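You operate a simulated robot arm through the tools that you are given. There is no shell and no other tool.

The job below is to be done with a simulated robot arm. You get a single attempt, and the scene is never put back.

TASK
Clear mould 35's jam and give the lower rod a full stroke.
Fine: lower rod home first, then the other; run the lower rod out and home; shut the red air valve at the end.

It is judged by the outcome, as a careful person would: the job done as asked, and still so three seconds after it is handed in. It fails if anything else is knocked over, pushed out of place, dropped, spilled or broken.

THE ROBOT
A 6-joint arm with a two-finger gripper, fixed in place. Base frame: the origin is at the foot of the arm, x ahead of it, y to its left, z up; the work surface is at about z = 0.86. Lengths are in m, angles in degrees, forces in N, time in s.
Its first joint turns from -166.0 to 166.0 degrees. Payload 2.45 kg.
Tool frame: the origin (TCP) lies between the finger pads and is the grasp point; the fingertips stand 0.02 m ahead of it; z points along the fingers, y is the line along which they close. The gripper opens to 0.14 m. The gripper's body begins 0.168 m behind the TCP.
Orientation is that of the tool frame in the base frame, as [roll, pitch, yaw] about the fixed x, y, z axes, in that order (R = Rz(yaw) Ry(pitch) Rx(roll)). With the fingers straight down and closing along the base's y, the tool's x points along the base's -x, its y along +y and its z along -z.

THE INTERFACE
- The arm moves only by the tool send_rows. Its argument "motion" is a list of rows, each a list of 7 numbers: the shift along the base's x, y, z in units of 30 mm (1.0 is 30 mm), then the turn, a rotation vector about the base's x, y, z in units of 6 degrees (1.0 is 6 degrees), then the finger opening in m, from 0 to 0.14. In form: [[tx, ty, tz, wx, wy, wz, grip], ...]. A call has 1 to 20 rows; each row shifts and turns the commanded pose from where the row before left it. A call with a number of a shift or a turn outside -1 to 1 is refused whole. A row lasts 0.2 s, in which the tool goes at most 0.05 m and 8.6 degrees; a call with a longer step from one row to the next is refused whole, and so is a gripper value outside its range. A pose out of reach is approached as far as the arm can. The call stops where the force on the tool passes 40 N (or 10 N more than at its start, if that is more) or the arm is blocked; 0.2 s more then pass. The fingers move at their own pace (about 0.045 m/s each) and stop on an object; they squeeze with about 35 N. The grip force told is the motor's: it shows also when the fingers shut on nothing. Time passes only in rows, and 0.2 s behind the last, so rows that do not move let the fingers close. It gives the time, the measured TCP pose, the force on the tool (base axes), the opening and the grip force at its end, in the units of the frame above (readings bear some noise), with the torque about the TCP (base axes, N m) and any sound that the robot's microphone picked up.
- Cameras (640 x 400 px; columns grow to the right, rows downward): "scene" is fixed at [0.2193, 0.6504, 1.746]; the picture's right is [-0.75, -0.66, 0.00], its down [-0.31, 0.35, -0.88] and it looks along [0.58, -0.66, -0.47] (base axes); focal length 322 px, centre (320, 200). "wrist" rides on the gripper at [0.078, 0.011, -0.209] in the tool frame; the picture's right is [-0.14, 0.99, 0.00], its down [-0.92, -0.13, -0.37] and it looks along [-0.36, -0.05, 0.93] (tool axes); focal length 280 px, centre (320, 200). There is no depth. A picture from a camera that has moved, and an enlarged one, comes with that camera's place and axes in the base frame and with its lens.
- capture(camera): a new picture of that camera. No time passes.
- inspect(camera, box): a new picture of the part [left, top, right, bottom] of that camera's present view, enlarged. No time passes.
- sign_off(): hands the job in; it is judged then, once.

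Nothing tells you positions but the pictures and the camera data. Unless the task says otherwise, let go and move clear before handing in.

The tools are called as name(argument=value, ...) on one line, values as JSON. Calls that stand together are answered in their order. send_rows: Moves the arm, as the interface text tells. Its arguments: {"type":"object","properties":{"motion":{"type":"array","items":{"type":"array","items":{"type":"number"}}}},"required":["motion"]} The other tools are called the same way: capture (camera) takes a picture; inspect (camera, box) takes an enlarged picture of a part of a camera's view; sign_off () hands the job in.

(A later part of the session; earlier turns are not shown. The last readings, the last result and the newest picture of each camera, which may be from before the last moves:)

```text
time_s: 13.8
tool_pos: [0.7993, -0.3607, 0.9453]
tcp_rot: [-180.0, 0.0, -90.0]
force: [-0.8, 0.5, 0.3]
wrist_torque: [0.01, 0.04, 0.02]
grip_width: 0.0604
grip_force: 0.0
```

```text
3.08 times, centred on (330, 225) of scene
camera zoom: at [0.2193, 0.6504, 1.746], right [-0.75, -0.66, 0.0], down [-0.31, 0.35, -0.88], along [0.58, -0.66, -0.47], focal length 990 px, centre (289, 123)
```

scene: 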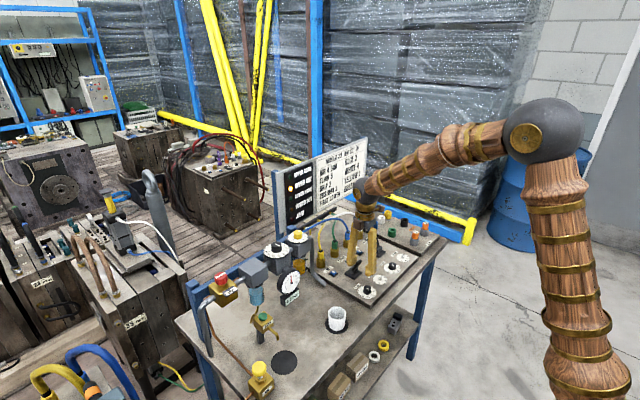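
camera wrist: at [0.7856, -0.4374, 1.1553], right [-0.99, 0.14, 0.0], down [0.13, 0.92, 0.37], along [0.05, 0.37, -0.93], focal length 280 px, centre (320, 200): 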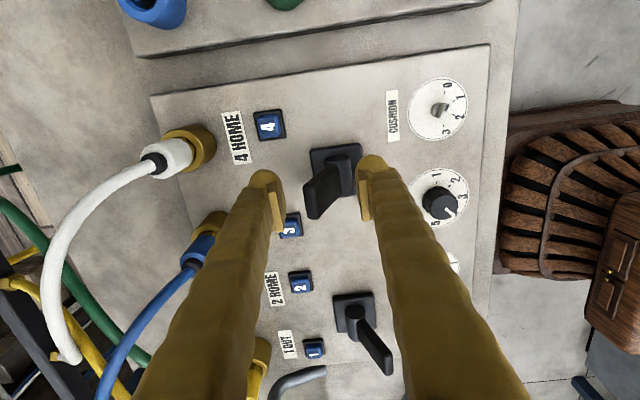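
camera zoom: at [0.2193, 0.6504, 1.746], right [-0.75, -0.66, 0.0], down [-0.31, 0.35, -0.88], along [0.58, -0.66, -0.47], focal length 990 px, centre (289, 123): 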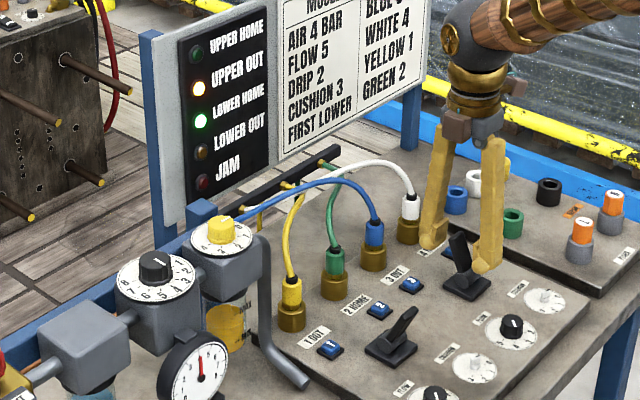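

LOWER HOME is still lit and the fingers straddle the upper lever. I push it to −x (HOME) and wait for the rod to travel.

send_rows(motion=[[-0.4, 0, 0, 0, 0, 0, 0.06], [-0.4, 0, 0, 0, 0, 0, 0.06], [-0.3, 0, 0, 0, 0, 0, 0.06], [-0.3, 0, 0, 0, 0, 0, 0.06], [-0.35, 0, 0, 0, 0, 0, 0.06], [0, 0, 0, 0, 0, 0, 0.06], [0, 0, 0, 0, 0, 0, 0.06], [0, 0, 0, 0, 0, 0, 0.06], [0, 0, 0, 0, 0, 0, 0.06], [0, 0, 0, 0, 0, 0, 0.06]])

capture(camera="wrist")

inspect(camera="scene", box=[260, 160, 400, 290])

inspect(camera="scene", box=[80, 180, 190, 270])

```text
time_s: 16.0
tool_pos: [0.7465, -0.3595, 0.9455]
tcp_rot: [-180.0, 0.0, -89.9]
force: [-0.1, 0.3, 0.1]
wrist_torque: [0.0, 0.01, -0.02]
grip_width: 0.0599
grip_force: 0.1
```

```text
taken
camera wrist: at [0.7341, -0.4375, 1.1553], right [-0.99, 0.14, 0.0], down [0.13, 0.92, 0.37], along [0.05, 0.37, -0.93], focal length 280 px, centre (320, 200)
```

wrist: 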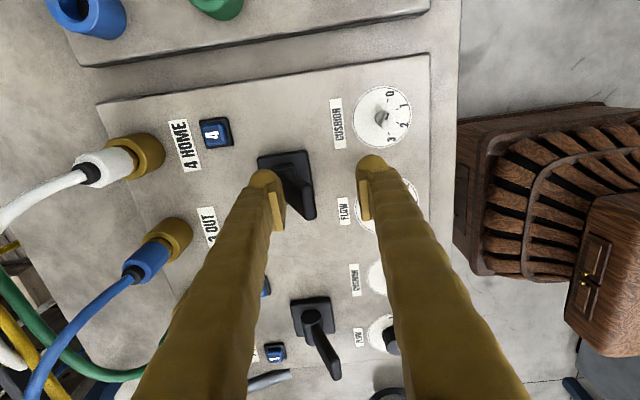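

```text
3.08 times, centred on (330, 225) of scene
camera zoom: at [0.2193, 0.6504, 1.746], right [-0.75, -0.66, 0.0], down [-0.31, 0.35, -0.88], along [0.58, -0.66, -0.47], focal length 990 px, centre (289, 123)
```

zoom: 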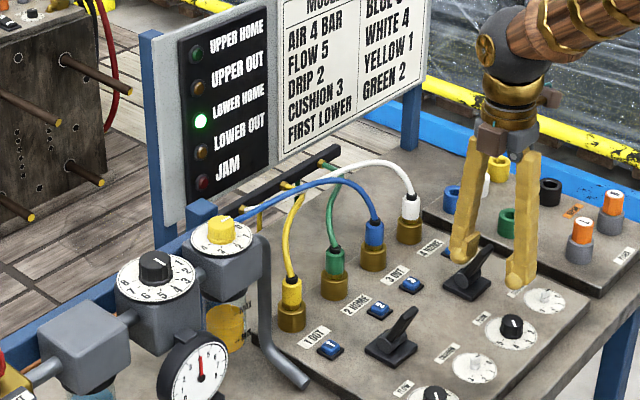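

```text
4.44 times, centred on (135, 225) of scene
camera zoom: at [0.2193, 0.6504, 1.746], right [-0.75, -0.66, 0.0], down [-0.31, 0.35, -0.88], along [0.58, -0.66, -0.47], focal length 1430 px, centre (1142, 89)
```

zoom: 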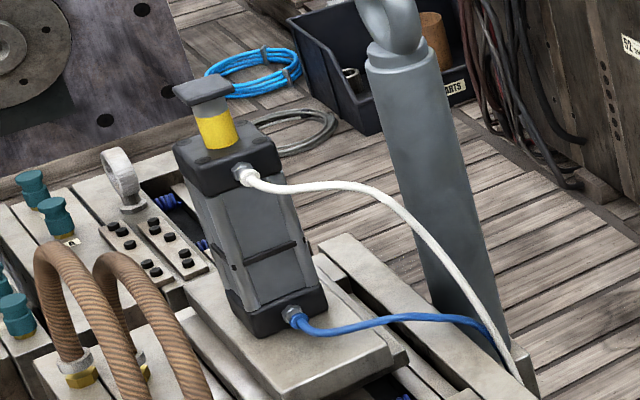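

The upper rod is on its way in (UPPER OUT lamp off). I lift clear and wait for UPPER HOME before doing anything with the lower lever.

send_rows(motion=[[0, 0, 0.7, 0, 0, 0, 0.06], [0, 0, 1, 0, 0, 0, 0.06], [0, 0, 0.6, 0, 0, 0, 0.06], [0, 0, 0, 0, 0, 0, 0.06], [0, 0, 0, 0, 0, 0, 0.06], [0, 0, 0, 0, 0, 0, 0.06]])

inspect(camera="scene", box=[260, 160, 400, 290])

inspect(camera="scene", box=[80, 180, 190, 270])

```text
time_s: 17.4
tool_pos: [0.7463, -0.3578, 1.0161]
tcp_rot: [-179.9, 0.0, -90.0]
force: [-0.1, -0.7, -0.9]
wrist_torque: [0.02, -0.01, -0.03]
grip_width: 0.0603
grip_force: 0.0
```

```text
3.08 times, centred on (330, 225) of scene
camera zoom: at [0.2193, 0.6504, 1.746], right [-0.75, -0.66, 0.0], down [-0.31, 0.35, -0.88], along [0.58, -0.66, -0.47], focal length 990 px, centre (289, 123)
```

zoom: 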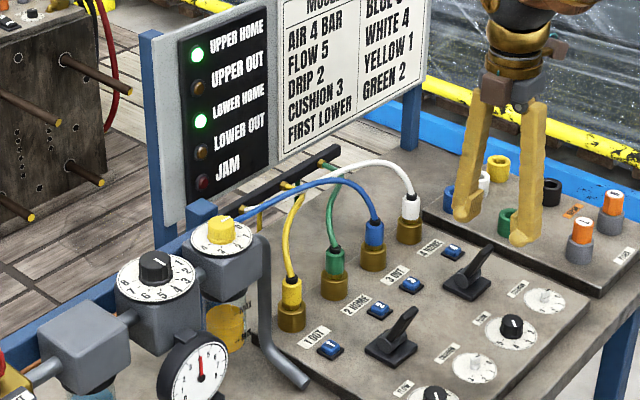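

```text
4.44 times, centred on (135, 225) of scene
camera zoom: at [0.2193, 0.6504, 1.746], right [-0.75, -0.66, 0.0], down [-0.31, 0.35, -0.88], along [0.58, -0.66, -0.47], focal length 1430 px, centre (1142, 89)
```

zoom: 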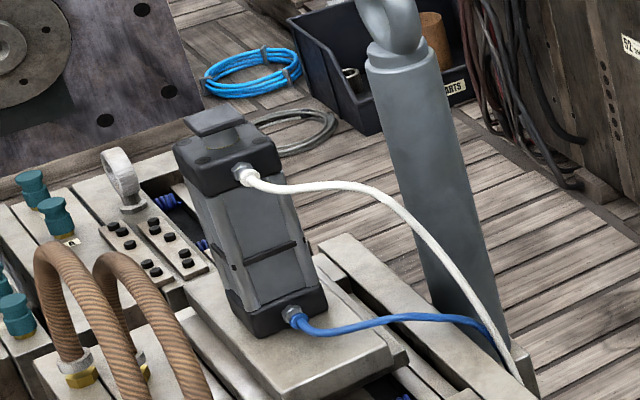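

Both HOME lamps are green and JAM is out. Now I go back to the lower lever for its full stroke: straddle it, then push to +x (OUT).

send_rows(motion=[[0.03, 0.85, 0, 0, 0, 0, 0.06], [0.03, 0.85, 0, 0, 0, 0, 0.06], [0.03, 0.85, 0, 0, 0, 0, 0.06], [0.03, 0.85, 0, 0, 0, 0, 0.06], [0.03, 0.85, 0, 0, 0, 0, 0.06], [0.03, 0.85, 0, 0, 0, 0, 0.06], [0.03, 0.83, 0, 0, 0, 0, 0.06], [0, 0, -0.8, 0, 0, 0, 0.06], [0, 0, -0.7, 0, 0, 0, 0.06], [0, 0, -0.5, 0, 0, 0, 0.06], [0, 0, -0.3, 0, 0, 0, 0.06]])

capture(camera="wrist")

inspect(camera="scene", box=[260, 160, 400, 290])

```text
time_s: 19.8
tool_pos: [0.7512, -0.1813, 0.9462]
tcp_rot: [179.9, -0.1, -90.0]
force: [0.1, 0.8, 0.2]
wrist_torque: [0.04, -0.01, 0.0]
grip_width: 0.0601
grip_force: 0.1
```

```text
taken
camera wrist: at [0.7394, -0.2583, 1.1559], right [-0.99, 0.14, 0.0], down [0.13, 0.92, 0.37], along [0.05, 0.37, -0.93], focal length 280 px, centre (320, 200)
```

wrist: 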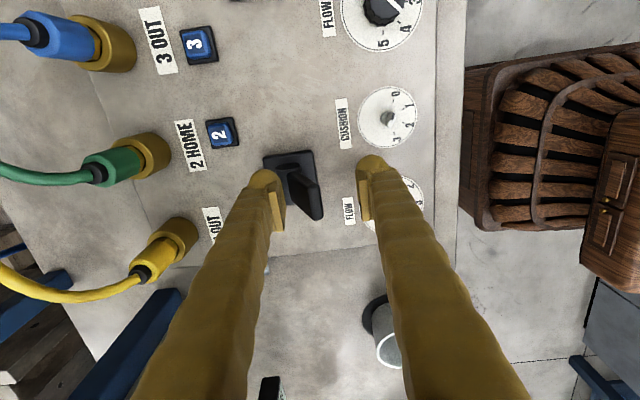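

```text
3.08 times, centred on (330, 225) of scene
camera zoom: at [0.2193, 0.6504, 1.746], right [-0.75, -0.66, 0.0], down [-0.31, 0.35, -0.88], along [0.58, -0.66, -0.47], focal length 990 px, centre (289, 123)
```

zoom: 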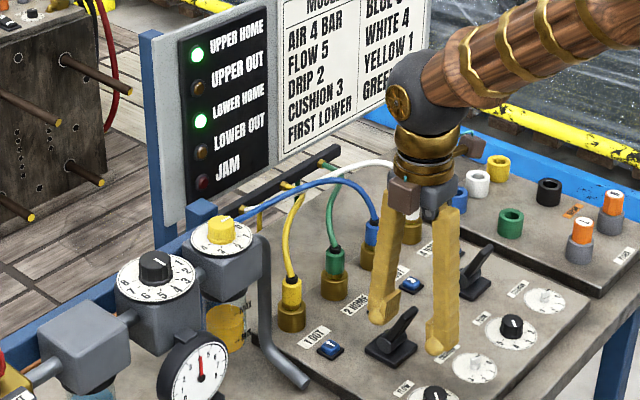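

The lower lever is between the fingers again. I push it to +x (OUT) and hold still while the rod travels.

send_rows(motion=[[0.4, 0, 0, 0, 0, 0, 0.06], [0.4, 0, 0, 0, 0, 0, 0.06], [0.4, 0, 0, 0, 0, 0, 0.06], [0.4, 0, 0, 0, 0, 0, 0.06], [0.3, 0, 0, 0, 0, 0, 0.06], [0, 0, 0, 0, 0, 0, 0.06], [0, 0, 0, 0, 0, 0, 0.06], [0, 0, 0, 0, 0, 0, 0.06], [0, 0, 0, 0, 0, 0, 0.06], [0, 0, 0, 0, 0, 0, 0.06], [0, 0, 0, 0, 0, 0, 0.06], [0, 0, 0, 0, 0, 0, 0.06], [0, 0, 0, 0, 0, 0, 0.06]])

capture(camera="wrist")

inspect(camera="scene", box=[260, 160, 400, 290])

inspect(camera="scene", box=[140, 335, 220, 400])

```text
time_s: 22.6
tool_pos: [0.8097, -0.1813, 0.9462]
tcp_rot: [-180.0, 0.0, -90.1]
force: [0.0, -0.2, 0.2]
wrist_torque: [0.03, 0.01, 0.01]
grip_width: 0.0602
grip_force: 0.0
```

```text
taken
camera wrist: at [0.7958, -0.2589, 1.1555], right [-0.99, 0.14, 0.0], down [0.13, 0.92, 0.37], along [0.05, 0.37, -0.93], focal length 280 px, centre (320, 200)
```

wrist: 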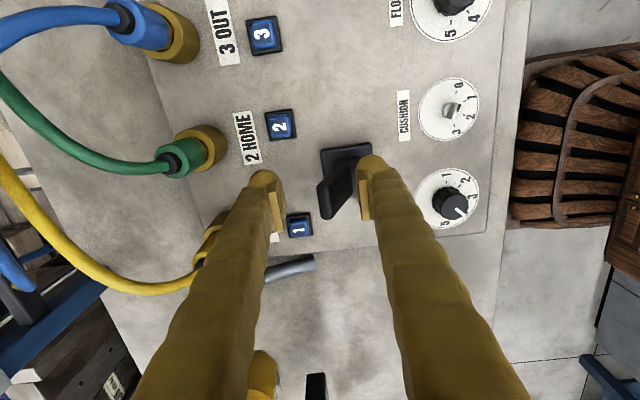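

```text
3.08 times, centred on (330, 225) of scene
camera zoom: at [0.2193, 0.6504, 1.746], right [-0.75, -0.66, 0.0], down [-0.31, 0.35, -0.88], along [0.58, -0.66, -0.47], focal length 990 px, centre (289, 123)
```

zoom: 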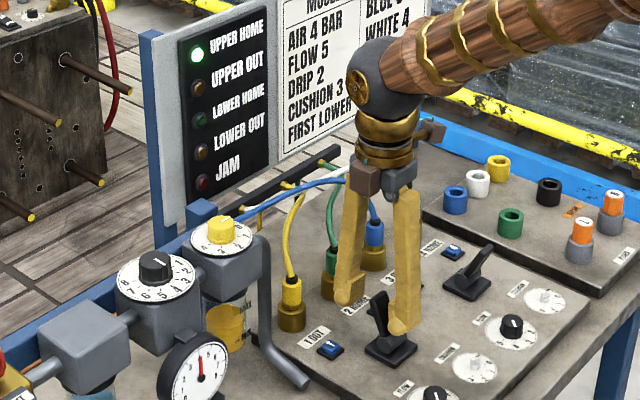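

```text
6.15 times, centred on (180, 368) of scene
camera zoom: at [0.2193, 0.6504, 1.746], right [-0.75, -0.66, 0.0], down [-0.31, 0.35, -0.88], along [0.58, -0.66, -0.47], focal length 1980 px, centre (1182, -831)
```

zoom: 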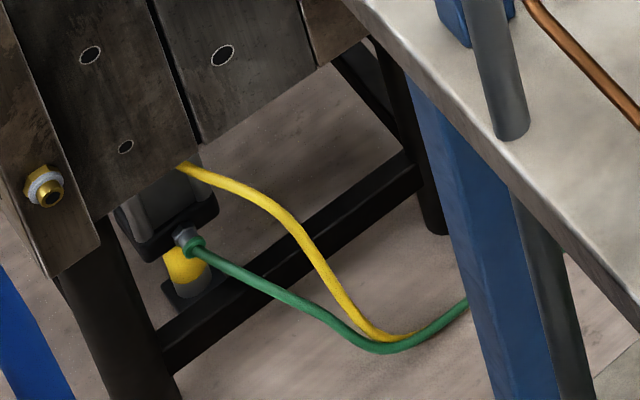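

The lower rod is moving out (its yellow shaft now shows), but LOWER OUT isn't lit yet. I wait further.

send_rows(motion=[[0, 0, 0, 0, 0, 0, 0.06], [0, 0, 0, 0, 0, 0, 0.06], [0, 0, 0, 0, 0, 0, 0.06], [0, 0, 0, 0, 0, 0, 0.06], [0, 0, 0, 0, 0, 0, 0.06], [0, 0, 0, 0, 0, 0, 0.06], [0, 0, 0, 0, 0, 0, 0.06]])

inspect(camera="scene", box=[260, 160, 400, 290])

inspect(camera="scene", box=[140, 335, 220, 400])

```text
time_s: 24.2
tool_pos: [0.8083, -0.1826, 0.946]
tcp_rot: [180.0, 0.0, -90.0]
force: [-0.1, 0.7, 0.6]
wrist_torque: [0.04, -0.01, -0.02]
grip_width: 0.0602
grip_force: 0.1
```

```text
3.08 times, centred on (330, 225) of scene
camera zoom: at [0.2193, 0.6504, 1.746], right [-0.75, -0.66, 0.0], down [-0.31, 0.35, -0.88], along [0.58, -0.66, -0.47], focal length 990 px, centre (289, 123)
```

zoom: 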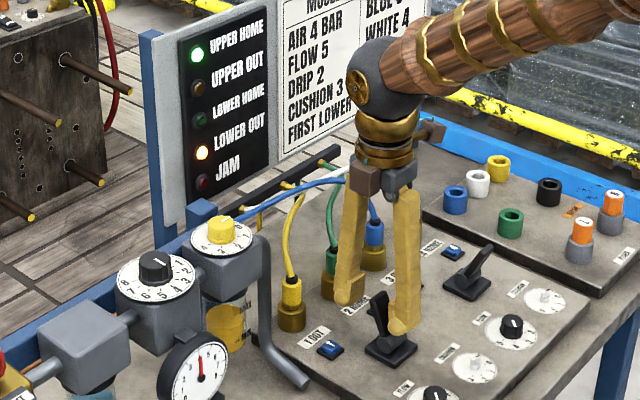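

```text
6.15 times, centred on (180, 368) of scene
camera zoom: at [0.2193, 0.6504, 1.746], right [-0.75, -0.66, 0.0], down [-0.31, 0.35, -0.88], along [0.58, -0.66, -0.47], focal length 1980 px, centre (1182, -831)
```

zoom: 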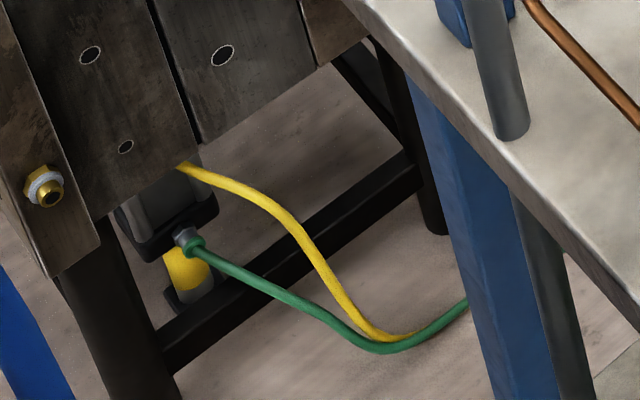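

LOWER OUT is lit with no jam: the out half of the stroke is done. Now I push the lower lever back to −x (HOME) and wait for the lamp.

send_rows(motion=[[-0.4, 0, 0, 0, 0, 0, 0.06], [-0.4, 0, 0, 0, 0, 0, 0.06], [-0.4, 0, 0, 0, 0, 0, 0.06], [-0.4, 0, 0, 0, 0, 0, 0.06], [-0.3, 0, 0, 0, 0, 0, 0.06], [-0.2, 0, 0, 0, 0, 0, 0.06], [0, 0, 0, 0, 0, 0, 0.06], [0, 0, 0, 0, 0, 0, 0.06], [0, 0, 0, 0, 0, 0, 0.06], [0, 0, 0, 0, 0, 0, 0.06], [0, 0, 0, 0, 0, 0, 0.06], [0, 0, 0, 0, 0, 0, 0.06], [0, 0, 0, 0, 0, 0, 0.06], [0, 0, 0, 0, 0, 0, 0.06], [0, 0, 0, 0, 0, 0, 0.06], [0, 0, 0, 0, 0, 0, 0.06]])

capture(camera="wrist")

inspect(camera="scene", box=[260, 160, 400, 290])

inspect(camera="scene", box=[140, 335, 220, 400])

```text
time_s: 27.6
tool_pos: [0.7473, -0.182, 0.9469]
tcp_rot: [180.0, 0.0, -90.0]
force: [1.9, 0.1, 0.1]
wrist_torque: [0.02, 0.0, 0.0]
grip_width: 0.06
grip_force: 0.1
```

```text
taken
camera wrist: at [0.7348, -0.2584, 1.1562], right [-0.99, 0.14, 0.0], down [0.13, 0.92, 0.37], along [0.05, 0.37, -0.93], focal length 280 px, centre (320, 200)
```

wrist: 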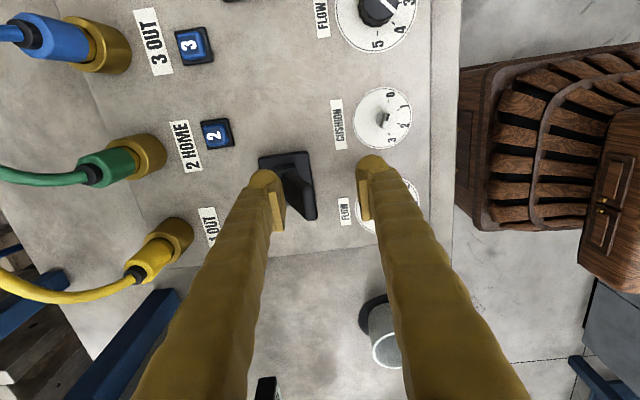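

```text
3.08 times, centred on (330, 225) of scene
camera zoom: at [0.2193, 0.6504, 1.746], right [-0.75, -0.66, 0.0], down [-0.31, 0.35, -0.88], along [0.58, -0.66, -0.47], focal length 990 px, centre (289, 123)
```

zoom: 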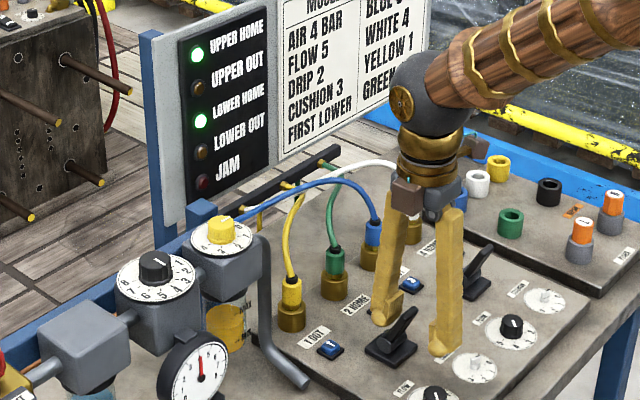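

```text
6.15 times, centred on (180, 368) of scene
camera zoom: at [0.2193, 0.6504, 1.746], right [-0.75, -0.66, 0.0], down [-0.31, 0.35, -0.88], along [0.58, -0.66, -0.47], focal length 1980 px, centre (1182, -831)
```

zoom: 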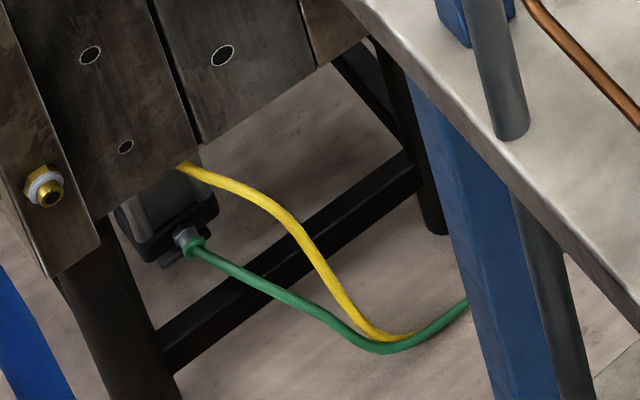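

Both HOME lamps are lit, both rods are in, no jam: only the red air valve remains, at about (0.90, 0.31, 1.12). I lift straight up well clear, then travel over to it at height.

send_rows(motion=[[0, 0, 0.5, 0, 0, 0, 0.06], [0, 0, 1, 0, 0, 0, 0.06], [0, 0, 1, 0, 0, 0, 0.06], [0, 0, 1, 0, 0, 0, 0.07], [0, 0, 1, 0, 0, 0, 0.07], [0, 0, 1, 0, 0, 0, 0.07], [0, 0, 1, 0, 0, 0, 0.07], [0, 0, 1, 0, 0, 0, 0.07], [0, 0, 1, 0, 0, 0, 0.07], [0, 0, 1, 0, 0, 0, 0.07], [0, 0, 1, 0, 0, 0, 0.07], [0, 0, 1, 0, 0, 0, 0.07], [0, 0, 1, 0, 0, 0, 0.07], [0, 0, 1, 0, 0, 0, 0.07]])

send_rows(motion=[[0.28, 0.95, 0, 0, 0, 0, 0.07], [0.28, 0.95, 0, 0, 0, 0, 0.07], [0.28, 0.95, 0, 0, 0, 0, 0.07], [0.28, 0.95, 0, 0, 0, 0, 0.07], [0.28, 0.95, 0, 0, 0, 0, 0.07], [0.28, 0.95, 0, 0, 0, 0, 0.07], [0.28, 0.95, 0, 0, 0, 0, 0.07], [0.28, 0.95, 0, 0, 0, 0, 0.07], [0.28, 0.95, 0, 0, 0, 0, 0.07], [0.28, 0.95, 0, 0, 0, 0, 0.07], [0.28, 0.95, 0, 0, 0, 0, 0.07], [0.28, 0.95, 0, 0, 0, 0, 0.07], [0.28, 0.95, 0, 0, 0, 0, 0.07], [0.28, 0.95, 0, 0, 0, 0, 0.07], [0.28, 0.95, 0, 0, 0, 0, 0.07], [0.28, 0.95, 0, 0, 0, 0, 0.07]])

capture(camera="wrist")

capture(camera="scene")

```text
time_s: 30.6
tool_pos: [0.7448, -0.1818, 1.3509]
tcp_rot: [-180.0, 0.0, -90.0]
force: [0.6, 0.2, -0.9]
wrist_torque: [0.03, 0.0, -0.01]
grip_width: 0.0701
grip_force: 0.0
```

```text
time_s: 34.0
tool_pos: [0.8791, 0.2728, 1.3524]
tcp_rot: [-180.0, 0.0, -89.9]
force: [-0.6, 0.8, 0.1]
wrist_torque: [0.03, -0.01, 0.0]
grip_width: 0.0702
grip_force: 0.1
```

```text
taken
camera wrist: at [0.8673, 0.1956, 1.5635], right [-0.99, 0.14, 0.0], down [0.13, 0.92, 0.37], along [0.05, 0.37, -0.93], focal length 280 px, centre (320, 200)
```

wrist: 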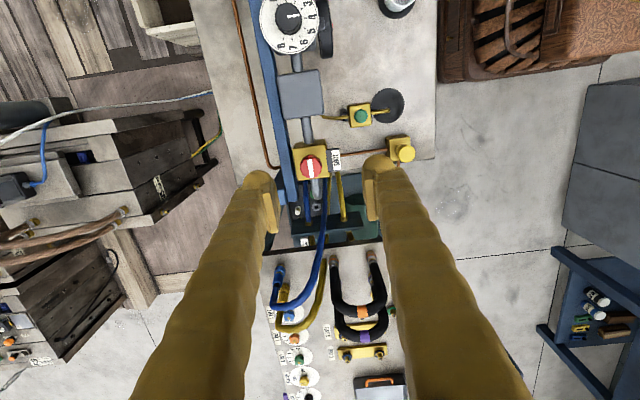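

```text
taken
```

scene: 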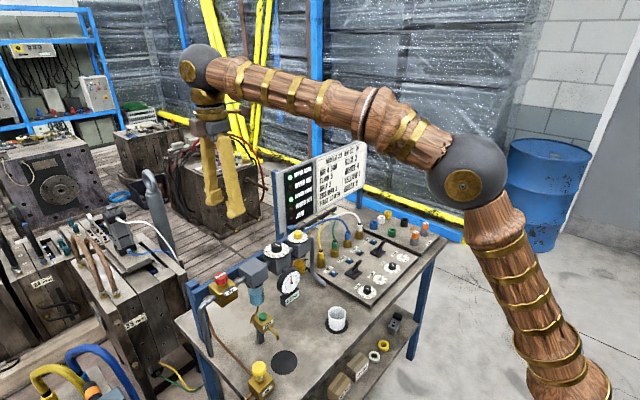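

The red knob is visible just ahead of the TCP at about (0.897, 0.311). I'll zoom in to fix the centre, the mark and the clearances around it.

inspect(camera="wrist", box=[270, 130, 350, 200])

inspect(camera="scene", box=[195, 260, 255, 310])

inspect(camera="scene", box=[270, 140, 350, 230])

```text
5.71 times, centred on (310, 165) of wrist
camera zoom: at [0.8673, 0.1956, 1.5635], right [-0.99, 0.14, 0.0], down [0.13, 0.92, 0.37], along [0.05, 0.37, -0.93], focal length 1602 px, centre (377, 400)
```

zoom: 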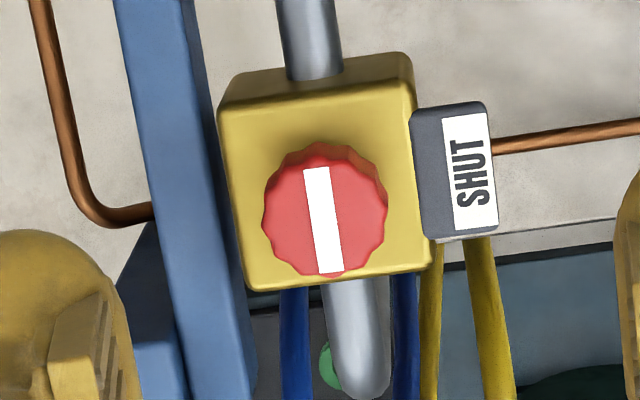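

```text
8.00 times, centred on (225, 285) of scene
camera zoom: at [0.2193, 0.6504, 1.746], right [-0.75, -0.66, 0.0], down [-0.31, 0.35, -0.88], along [0.58, -0.66, -0.47], focal length 2573 px, centre (1080, -480)
```

zoom: 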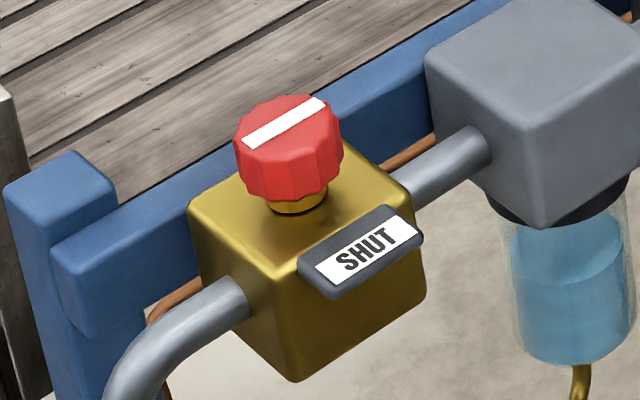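

```text
4.44 times, centred on (310, 185) of scene
camera zoom: at [0.2193, 0.6504, 1.746], right [-0.75, -0.66, 0.0], down [-0.31, 0.35, -0.88], along [0.58, -0.66, -0.47], focal length 1430 px, centre (364, 267)
```

zoom: 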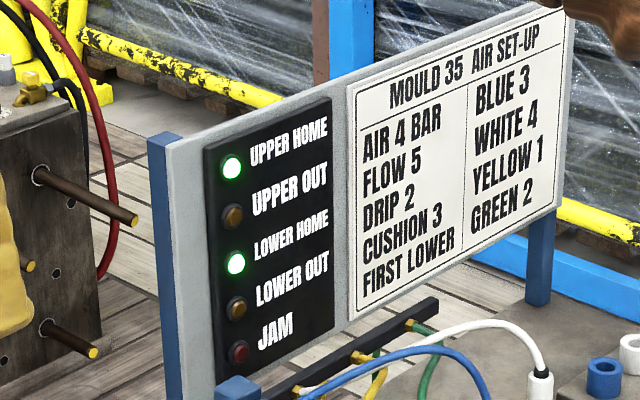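

The SHUT plate sits on the valve's −x side and the knob's white bar lies along the pipe, so the valve is open now and needs a quarter turn. I'll come closer, directly above the knob.

send_rows(motion=[[0.3, 0.55, -0.5, 0, 0, 0, 0.07], [0.3, 0.55, -0.5, 0, 0, 0, 0.07], [0, 0, -0.8, 0, 0, 0, 0.07], [0, 0, -0.8, 0, 0, 0, 0.07], [0, 0, -0.7, 0, 0, 0, 0.07]])

capture(camera="wrist")

inspect(camera="wrist", box=[260, 110, 380, 200])

inspect(camera="scene", box=[180, 220, 270, 310])

```text
time_s: 35.2
tool_pos: [0.896, 0.309, 1.2527]
tcp_rot: [-180.0, 0.0, -90.0]
force: [0.5, 0.4, 1.0]
wrist_torque: [0.05, -0.01, 0.02]
grip_width: 0.0699
grip_force: 0.2
```

```text
taken
camera wrist: at [0.8843, 0.2317, 1.4625], right [-0.99, 0.14, 0.0], down [0.13, 0.92, 0.37], along [0.05, 0.37, -0.93], focal length 280 px, centre (320, 200)
```

wrist: 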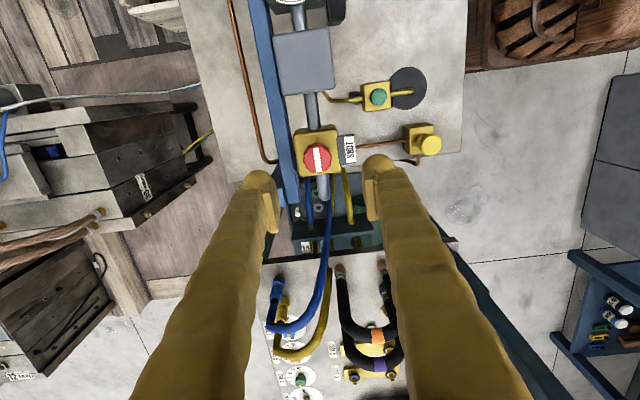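

```text
4.44 times, centred on (320, 155) of wrist
camera zoom: at [0.8843, 0.2317, 1.4625], right [-0.99, 0.14, 0.0], down [0.13, 0.92, 0.37], along [0.05, 0.37, -0.93], focal length 1246 px, centre (320, 400)
```

zoom: 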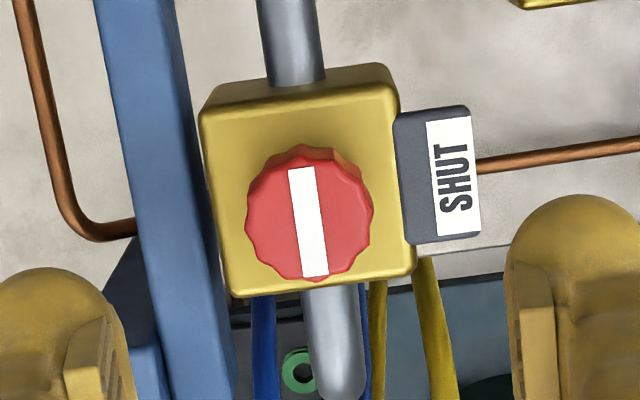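

```text
4.44 times, centred on (225, 265) of scene
camera zoom: at [0.2193, 0.6504, 1.746], right [-0.75, -0.66, 0.0], down [-0.31, 0.35, -0.88], along [0.58, -0.66, -0.47], focal length 1430 px, centre (742, -89)
```

zoom: 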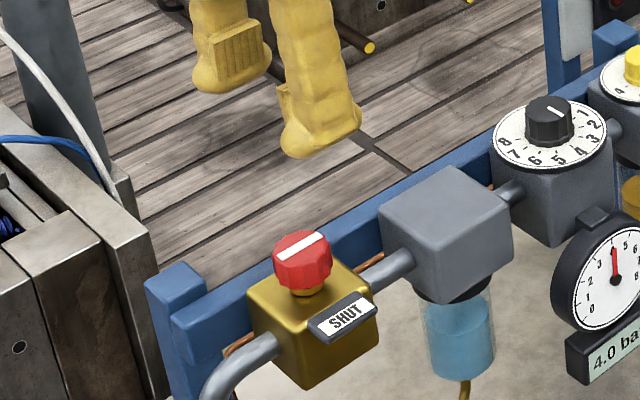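

Using the parallax between the two close views, the knob's top is at about (0.899, 0.312, 1.119), 36 mm across. I go lower, still above it, to refine the centring.

send_rows(motion=[[0.1, 0.1, -0.8, 0, 0, 0, 0.07], [0, 0, -0.8, 0, 0, 0, 0.07], [0, 0, -0.7, 0, 0, 0, 0.07]])

capture(camera="wrist")

inspect(camera="wrist", box=[260, 130, 380, 220])

inspect(camera="scene", box=[180, 220, 270, 310])

```text
time_s: 36.0
tool_pos: [0.9022, 0.3097, 1.1844]
tcp_rot: [179.9, 0.0, -90.0]
force: [0.2, 0.0, 0.3]
wrist_torque: [0.01, -0.06, -0.01]
grip_width: 0.0701
grip_force: 0.0
```

```text
taken
camera wrist: at [0.8891, 0.2319, 1.394], right [-0.99, 0.14, 0.0], down [0.13, 0.92, 0.37], along [0.05, 0.37, -0.93], focal length 280 px, centre (320, 200)
```

wrist: 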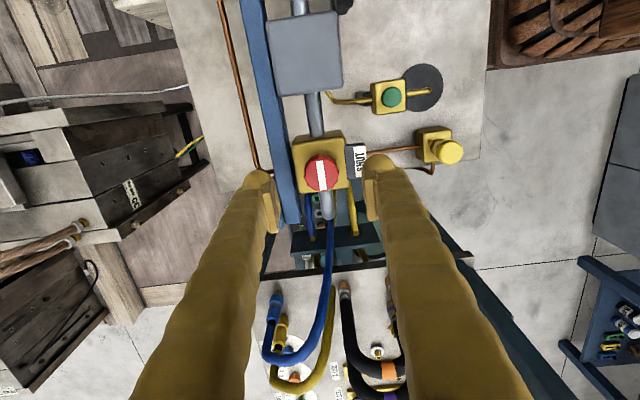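

```text
4.44 times, centred on (320, 175) of wrist
camera zoom: at [0.8891, 0.2319, 1.394], right [-0.99, 0.14, 0.0], down [0.13, 0.92, 0.37], along [0.05, 0.37, -0.93], focal length 1246 px, centre (320, 311)
```

zoom: 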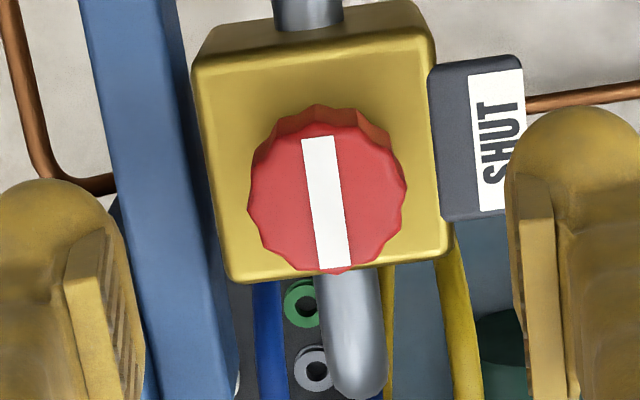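

```text
4.44 times, centred on (225, 265) of scene
camera zoom: at [0.2193, 0.6504, 1.746], right [-0.75, -0.66, 0.0], down [-0.31, 0.35, -0.88], along [0.58, -0.66, -0.47], focal length 1430 px, centre (742, -89)
```

zoom: 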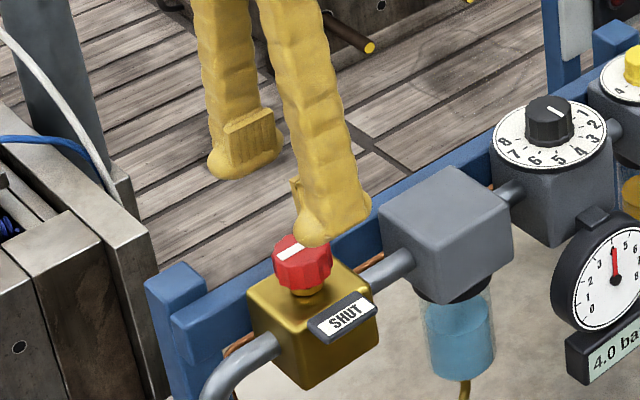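

Three views agree: knob centre (0.899, 0.311), top at z ≈ 1.121, valve body top ≈ 1.085 and the plate just above that. I'll narrow the fingers to 55 mm and lower so the tips stop at about z 1.10, above the plate but beside the knob.

send_rows(motion=[[-0.1, 0.05, 0, 0, 0, 0, 0.055], [0, 0, -0.6, 0, 0, 0, 0.055], [0, 0, -0.6, 0, 0, 0, 0.055], [0, 0, -0.4, 0, 0, 0, 0.055]])

capture(camera="wrist")

inspect(camera="wrist", box=[260, 130, 380, 220])

inspect(camera="scene", box=[190, 235, 260, 305])

```text
time_s: 37.0
tool_pos: [0.8977, 0.3148, 1.1359]
tcp_rot: [179.9, 0.0, -90.0]
force: [-0.5, -0.3, 0.1]
wrist_torque: [-0.01, -0.02, -0.01]
grip_width: 0.0551
grip_force: 0.1
```

```text
taken
camera wrist: at [0.8852, 0.2367, 1.3454], right [-0.99, 0.14, 0.0], down [0.13, 0.92, 0.37], along [0.05, 0.36, -0.93], focal length 280 px, centre (320, 200)
```

wrist: 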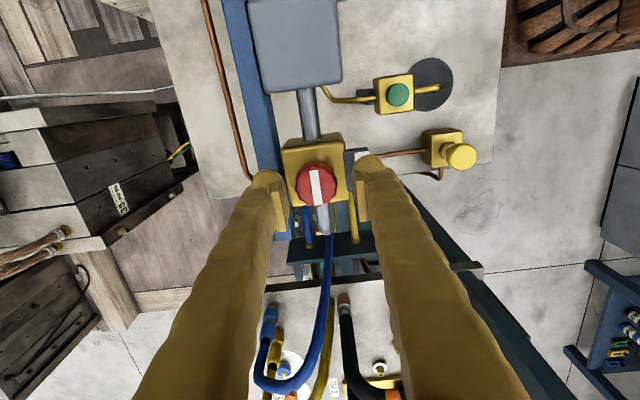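

```text
4.44 times, centred on (320, 175) of wrist
camera zoom: at [0.8852, 0.2367, 1.3454], right [-0.99, 0.14, 0.0], down [0.13, 0.92, 0.37], along [0.05, 0.36, -0.93], focal length 1246 px, centre (320, 311)
```

zoom: 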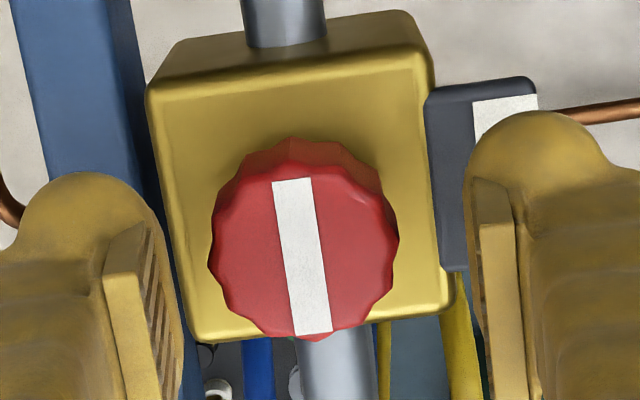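

```text
5.71 times, centred on (225, 270) of scene
camera zoom: at [0.2193, 0.6504, 1.746], right [-0.75, -0.66, 0.0], down [-0.31, 0.35, -0.88], along [0.58, -0.66, -0.47], focal length 1838 px, centre (863, -200)
```

zoom: 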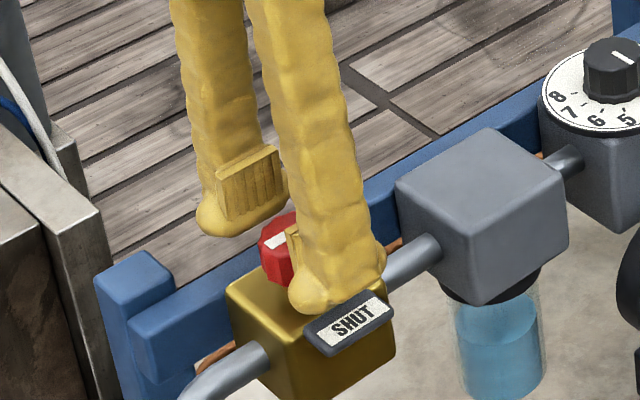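

The knob is centred between the fingers with clearance to the plate. I go down the last 14 mm, watching the force.

send_rows(motion=[[0.03, -0.07, -0.25, 0, 0, 0, 0.055], [0, 0, -0.2, 0, 0, 0, 0.055], [0, 0, 0, 0, 0, 0, 0.055]])

inspect(camera="wrist", box=[260, 130, 380, 220])

inspect(camera="scene", box=[200, 250, 250, 300])

```text
time_s: 37.8
tool_pos: [0.8977, 0.3102, 1.1207]
tcp_rot: [-180.0, 0.0, -90.0]
force: [0.1, 0.6, 0.0]
wrist_torque: [0.01, 0.02, -0.01]
grip_width: 0.055
grip_force: 0.1
```

```text
4.44 times, centred on (320, 175) of wrist
camera zoom: at [0.885, 0.2328, 1.3316], right [-0.99, 0.14, 0.0], down [0.13, 0.92, 0.37], along [0.05, 0.36, -0.93], focal length 1246 px, centre (320, 311)
```

zoom: 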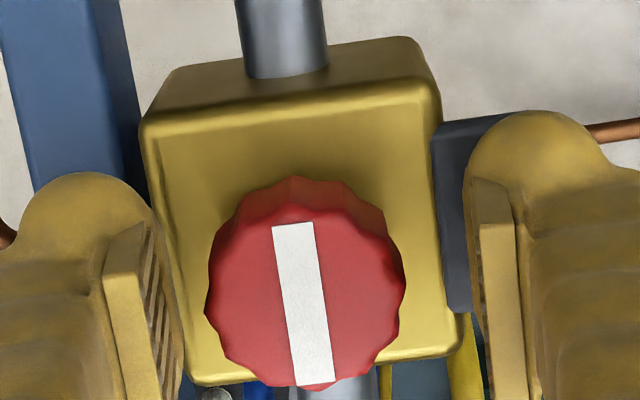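

```text
8.00 times, centred on (225, 275) of scene
camera zoom: at [0.2193, 0.6504, 1.746], right [-0.75, -0.66, 0.0], down [-0.31, 0.35, -0.88], along [0.58, -0.66, -0.47], focal length 2573 px, centre (1080, -400)
```

zoom: 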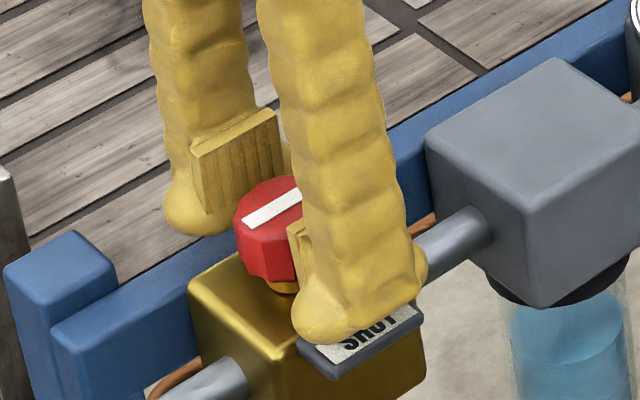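

The knob is centred within about 2 mm and the tips are clear of the plate. I close on it.

send_rows(motion=[[0, 0, 0, 0, 0, 0, 0.02], [0, 0, 0, 0, 0, 0, 0.02], [0, 0, 0, 0, 0, 0, 0.02], [0, 0, 0, 0, 0, 0, 0.02]])

inspect(camera="scene", box=[200, 250, 250, 300])

inspect(camera="wrist", box=[260, 130, 380, 220])

```text
time_s: 38.8
tool_pos: [0.8975, 0.3103, 1.122]
tcp_rot: [-180.0, 0.0, -90.0]
force: [26.3, -0.9, -0.4]
wrist_torque: [0.06, -0.29, 0.0]
grip_width: 0.0376
grip_force: 13.0
```

```text
8.00 times, centred on (225, 275) of scene
camera zoom: at [0.2193, 0.6504, 1.746], right [-0.75, -0.66, 0.0], down [-0.31, 0.35, -0.88], along [0.58, -0.66, -0.47], focal length 2573 px, centre (1080, -400)
```

zoom: 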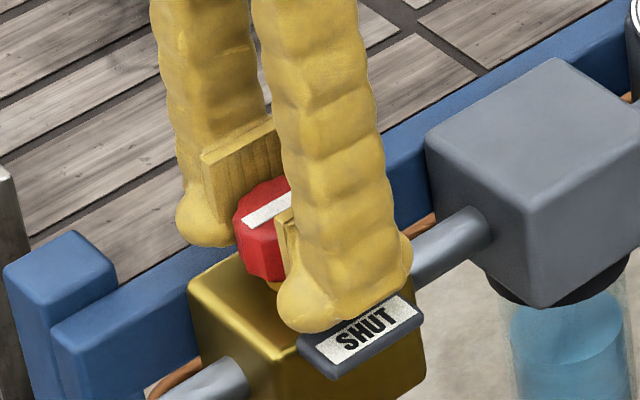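

```text
4.44 times, centred on (320, 175) of wrist
camera zoom: at [0.8855, 0.2325, 1.3316], right [-0.99, 0.14, 0.0], down [0.13, 0.92, 0.37], along [0.05, 0.36, -0.93], focal length 1246 px, centre (320, 311)
```

zoom: 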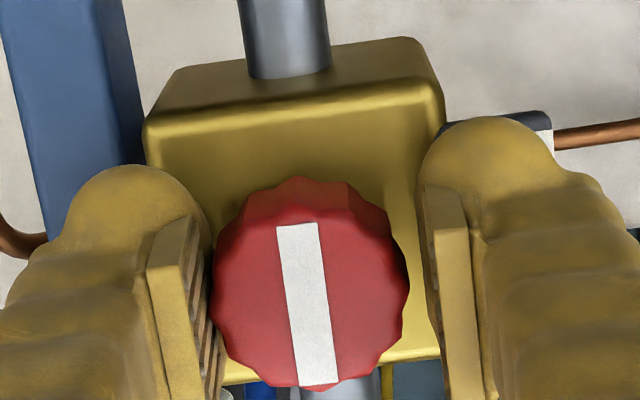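

The +x finger is touching first (26 N sideways), so the TCP is about 1 mm off centre. I ease +x a little to balance the grip.

send_rows(motion=[[0.03, 0, 0, 0, 0, 0, 0.02], [0, 0, 0, 0, 0, 0, 0.02], [0, 0, 0, 0, 0, 0, 0.02]])

```text
time_s: 39.6
tool_pos: [0.8976, 0.3109, 1.1214]
tcp_rot: [-180.0, 0.0, -90.1]
force: [23.4, -0.8, 2.5]
wrist_torque: [0.01, -0.25, 0.0]
grip_width: 0.0359
grip_force: 12.1
```

The fingers followed in and the sideways force is still 23 N; I shift +x a little more until it balances.

send_rows(motion=[[0.04, 0, 0, 0, 0, 0, 0.02], [0, 0, 0, 0, 0, 0, 0.02], [0, 0, 0, 0, 0, 0, 0.02]])

inspect(camera="wrist", box=[260, 130, 380, 220])

```text
time_s: 40.4
tool_pos: [0.9007, 0.3096, 1.1222]
tcp_rot: [179.9, 0.0, -90.0]
force: [22.8, 0.3, 9.2]
wrist_torque: [-0.05, -0.31, -0.01]
grip_width: 0.0338
grip_force: 37.1
```

```text
4.44 times, centred on (320, 175) of wrist
camera zoom: at [0.8875, 0.2327, 1.3315], right [-0.99, 0.14, 0.0], down [0.13, 0.92, 0.37], along [0.05, 0.37, -0.93], focal length 1246 px, centre (320, 311)
```

zoom: 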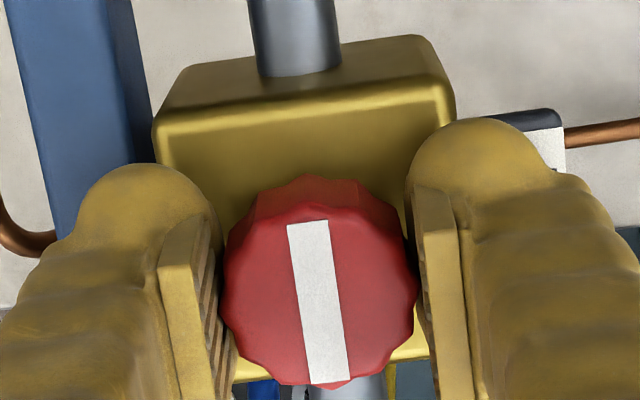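

Both pads now hold the knob (37 N grip), but a +x side load remains; I relax it by another millimetre before turning.

send_rows(motion=[[0.04, 0, 0, 0, 0, 0, 0.02], [0, 0, 0, 0, 0, 0, 0.02]])

```text
time_s: 41.0
tool_pos: [0.9004, 0.3106, 1.1214]
tcp_rot: [-180.0, 0.1, -90.0]
force: [5.2, -1.2, 13.2]
wrist_torque: [0.01, -0.05, 0.02]
grip_width: 0.0335
grip_force: 44.8
```

The side load is nearly gone. Now I try a small clockwise turn (seen from above) and check the torque and whether the knob follows.

send_rows(motion=[[0.01, 0, 0, 0, 0, -0.5, 0.02], [0, 0, 0, 0, 0, -0.5, 0.02], [0, 0, 0, 0, 0, -0.5, 0.02], [0, 0, 0, 0, 0, -0.5, 0.02]])

inspect(camera="wrist", box=[260, 130, 380, 220])

inspect(camera="scene", box=[200, 250, 250, 300])

```text
time_s: 41.8
tool_pos: [0.899, 0.3104, 1.1214]
tcp_rot: [179.8, -0.1, -98.7]
force: [-10.8, 0.1, 3.4]
wrist_torque: [0.04, 0.08, 0.0]
grip_width: 0.0335
grip_force: 44.8
stopped in row 4: the force on the tool passed its limit at 42 N (the readings are from after the stop); the commanded pose is now the measured one
```

```text
4.44 times, centred on (320, 175) of wrist
camera zoom: at [0.877, 0.2354, 1.3316], right [-0.96, 0.29, 0.0], down [0.27, 0.89, 0.37], along [0.1, 0.35, -0.93], focal length 1246 px, centre (320, 311)
```

zoom: 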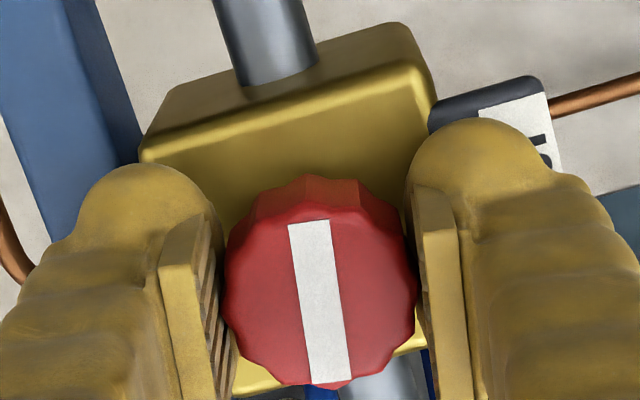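

```text
8.00 times, centred on (225, 275) of scene
camera zoom: at [0.2193, 0.6504, 1.746], right [-0.75, -0.66, 0.0], down [-0.31, 0.35, -0.88], along [0.58, -0.66, -0.47], focal length 2573 px, centre (1080, -400)
```

zoom: 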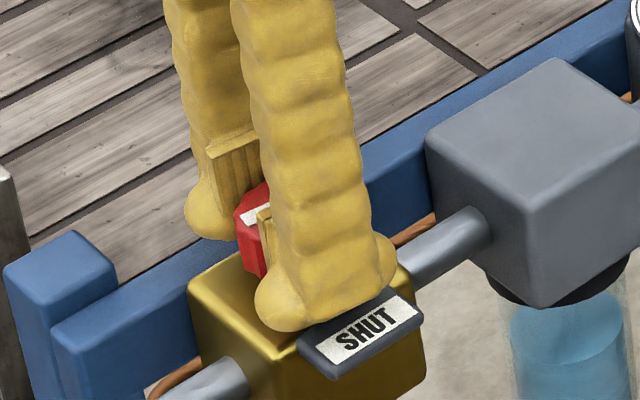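

The knob follows the gripper freely (no turning resistance), it was just a side load that tripped the limit. I correct the sideways offset slightly and carry on in gentler steps.

send_rows(motion=[[-0.015, 0, 0, 0, 0, -0.3, 0.02], [0, 0, 0, 0, 0, -0.3, 0.02], [0, 0, 0, 0, 0, -0.3, 0.02]])

```text
time_s: 42.6
tool_pos: [0.8993, 0.3098, 1.121]
tcp_rot: [179.8, 0.0, -104.1]
force: [-21.7, -0.9, 6.6]
wrist_torque: [0.12, 0.21, -0.02]
grip_width: 0.0334
grip_force: 44.9
```

The side force grew with the turn, so my centre is a little off in y as well. I pause to let it settle and read the force again.

send_rows(motion=[[0, 0, 0, 0, 0, 0, 0.02], [0, 0, 0, 0, 0, 0, 0.02]])

inspect(camera="wrist", box=[260, 130, 380, 220])

```text
time_s: 43.2
tool_pos: [0.9001, 0.31, 1.1222]
tcp_rot: [179.8, -0.1, -104.1]
force: [-28.8, 0.4, 7.2]
wrist_torque: [0.03, 0.36, 0.0]
grip_width: 0.0336
grip_force: 45.2
```

```text
4.44 times, centred on (320, 175) of wrist
camera zoom: at [0.8701, 0.2378, 1.3315], right [-0.93, 0.37, 0.0], down [0.35, 0.86, 0.37], along [0.13, 0.34, -0.93], focal length 1246 px, centre (320, 311)
```

zoom: 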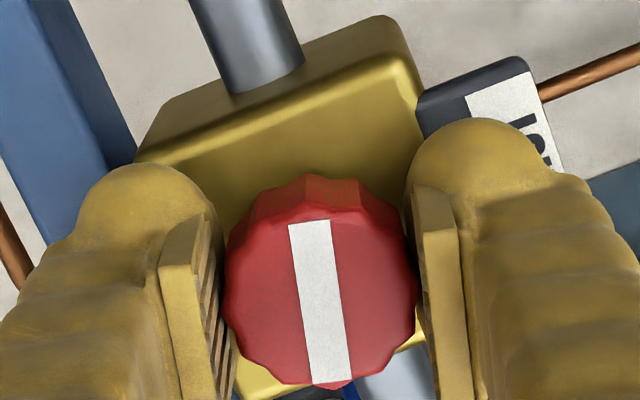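

The controller is slowly leaning on the knob toward +x, so I back off −x by under a millimetre and re-read.

send_rows(motion=[[-0.03, 0, 0, 0, 0, 0, 0.02], [0, 0, 0, 0, 0, 0, 0.02]])

```text
time_s: 43.8
tool_pos: [0.9005, 0.3093, 1.1208]
tcp_rot: [179.9, -0.2, -104.2]
force: [-24.0, -0.2, 5.2]
wrist_torque: [-0.06, 0.26, -0.03]
grip_width: 0.0335
grip_force: 45.0
```

send_rows(motion=[[-0.03, 0, 0, 0, 0, 0, 0.02], [0, 0, 0, 0, 0, 0, 0.02], [0, 0, 0, 0, 0, 0, 0.02]])

```text
time_s: 44.6
tool_pos: [0.9003, 0.3108, 1.121]
tcp_rot: [179.9, 0.0, -104.0]
force: [13.3, 8.0, 14.5]
wrist_torque: [0.2, -0.23, -0.01]
grip_width: 0.0336
grip_force: 44.5
```

The load is now small and near balance. I continue the clockwise turn with tiny corrections.

send_rows(motion=[[0.01, 0.01, 0.015, 0, 0, -0.5, 0.02], [0, 0, 0, 0, 0, -0.5, 0.02], [0, 0, 0, 0, 0, -0.5, 0.02]])

```text
time_s: 45.4
tool_pos: [0.8986, 0.3098, 1.1207]
tcp_rot: [179.9, 0.1, -113.2]
force: [35.3, 6.5, 7.6]
wrist_torque: [0.2, -0.48, -0.03]
grip_width: 0.0336
grip_force: 45.4
```

The side load swung to +35 N in x; I nudge +x and keep turning in small pieces.

send_rows(motion=[[0.04, 0.01, 0, 0, 0, 0, 0.02], [0, 0, 0, 0, 0, 0, 0.02]])

```text
time_s: 46.0
tool_pos: [0.9015, 0.3098, 1.1207]
tcp_rot: [179.8, 0.0, -113.1]
force: [16.2, -12.2, 5.5]
wrist_torque: [-0.23, -0.17, -0.03]
grip_width: 0.0334
grip_force: 45.4
```

send_rows(motion=[[0.02, -0.01, 0, 0, 0, -0.4, 0.02], [0, 0, 0, 0, 0, -0.4, 0.02], [0, 0, 0, 0, 0, -0.4, 0.02]])

inspect(camera="wrist", box=[260, 130, 380, 220])

```text
time_s: 46.8
tool_pos: [0.8999, 0.3114, 1.1219]
tcp_rot: [179.7, 0.0, -120.3]
force: [-0.9, -11.3, -7.6]
wrist_torque: [-0.12, 0.02, 0.02]
grip_width: 0.0335
grip_force: 44.6
```

```text
4.44 times, centred on (320, 175) of wrist
camera zoom: at [0.8509, 0.2488, 1.3316], right [-0.79, 0.62, 0.0], down [0.58, 0.73, 0.37], along [0.22, 0.29, -0.93], focal length 1246 px, centre (320, 311)
```

zoom: 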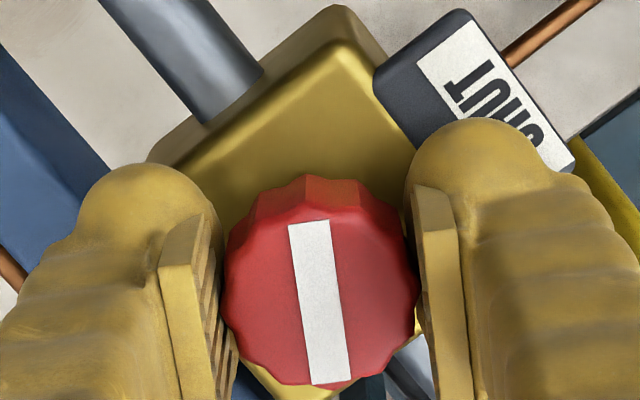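

The knob has turned 30° with the gripper and the load is small. I keep going in gentle steps.

send_rows(motion=[[0, -0.01, -0.01, 0, 0, -0.4, 0.02], [0, 0, 0, 0, 0, -0.4, 0.02], [0, 0, 0, 0, 0, -0.4, 0.02]])

```text
time_s: 47.6
tool_pos: [0.9011, 0.3096, 1.1216]
tcp_rot: [179.7, -0.1, -127.5]
force: [-23.3, -10.8, -3.8]
wrist_torque: [-0.14, 0.25, -0.01]
grip_width: 0.0335
grip_force: 45.1
```

send_rows(motion=[[-0.025, -0.01, 0, 0, 0, 0, 0.02], [0, 0, 0, 0, 0, -0.3, 0.02], [0, 0, 0, 0, 0, -0.4, 0.02]])

```text
time_s: 48.4
tool_pos: [0.8998, 0.3103, 1.1215]
tcp_rot: [179.8, 0.1, -131.7]
force: [-13.6, 0.8, 5.2]
wrist_torque: [-0.04, 0.24, 0.02]
grip_width: 0.0336
grip_force: 44.6
```

send_rows(motion=[[-0.015, 0, 0, 0, 0, -0.4, 0.02], [0, 0, 0, 0, 0, -0.4, 0.02], [0, 0, 0, 0, 0, -0.4, 0.02]])

```text
time_s: 49.2
tool_pos: [0.9001, 0.3095, 1.121]
tcp_rot: [179.8, -0.1, -139.0]
force: [15.2, 9.1, 6.3]
wrist_torque: [0.31, -0.42, 0.01]
grip_width: 0.0332
grip_force: 45.0
```

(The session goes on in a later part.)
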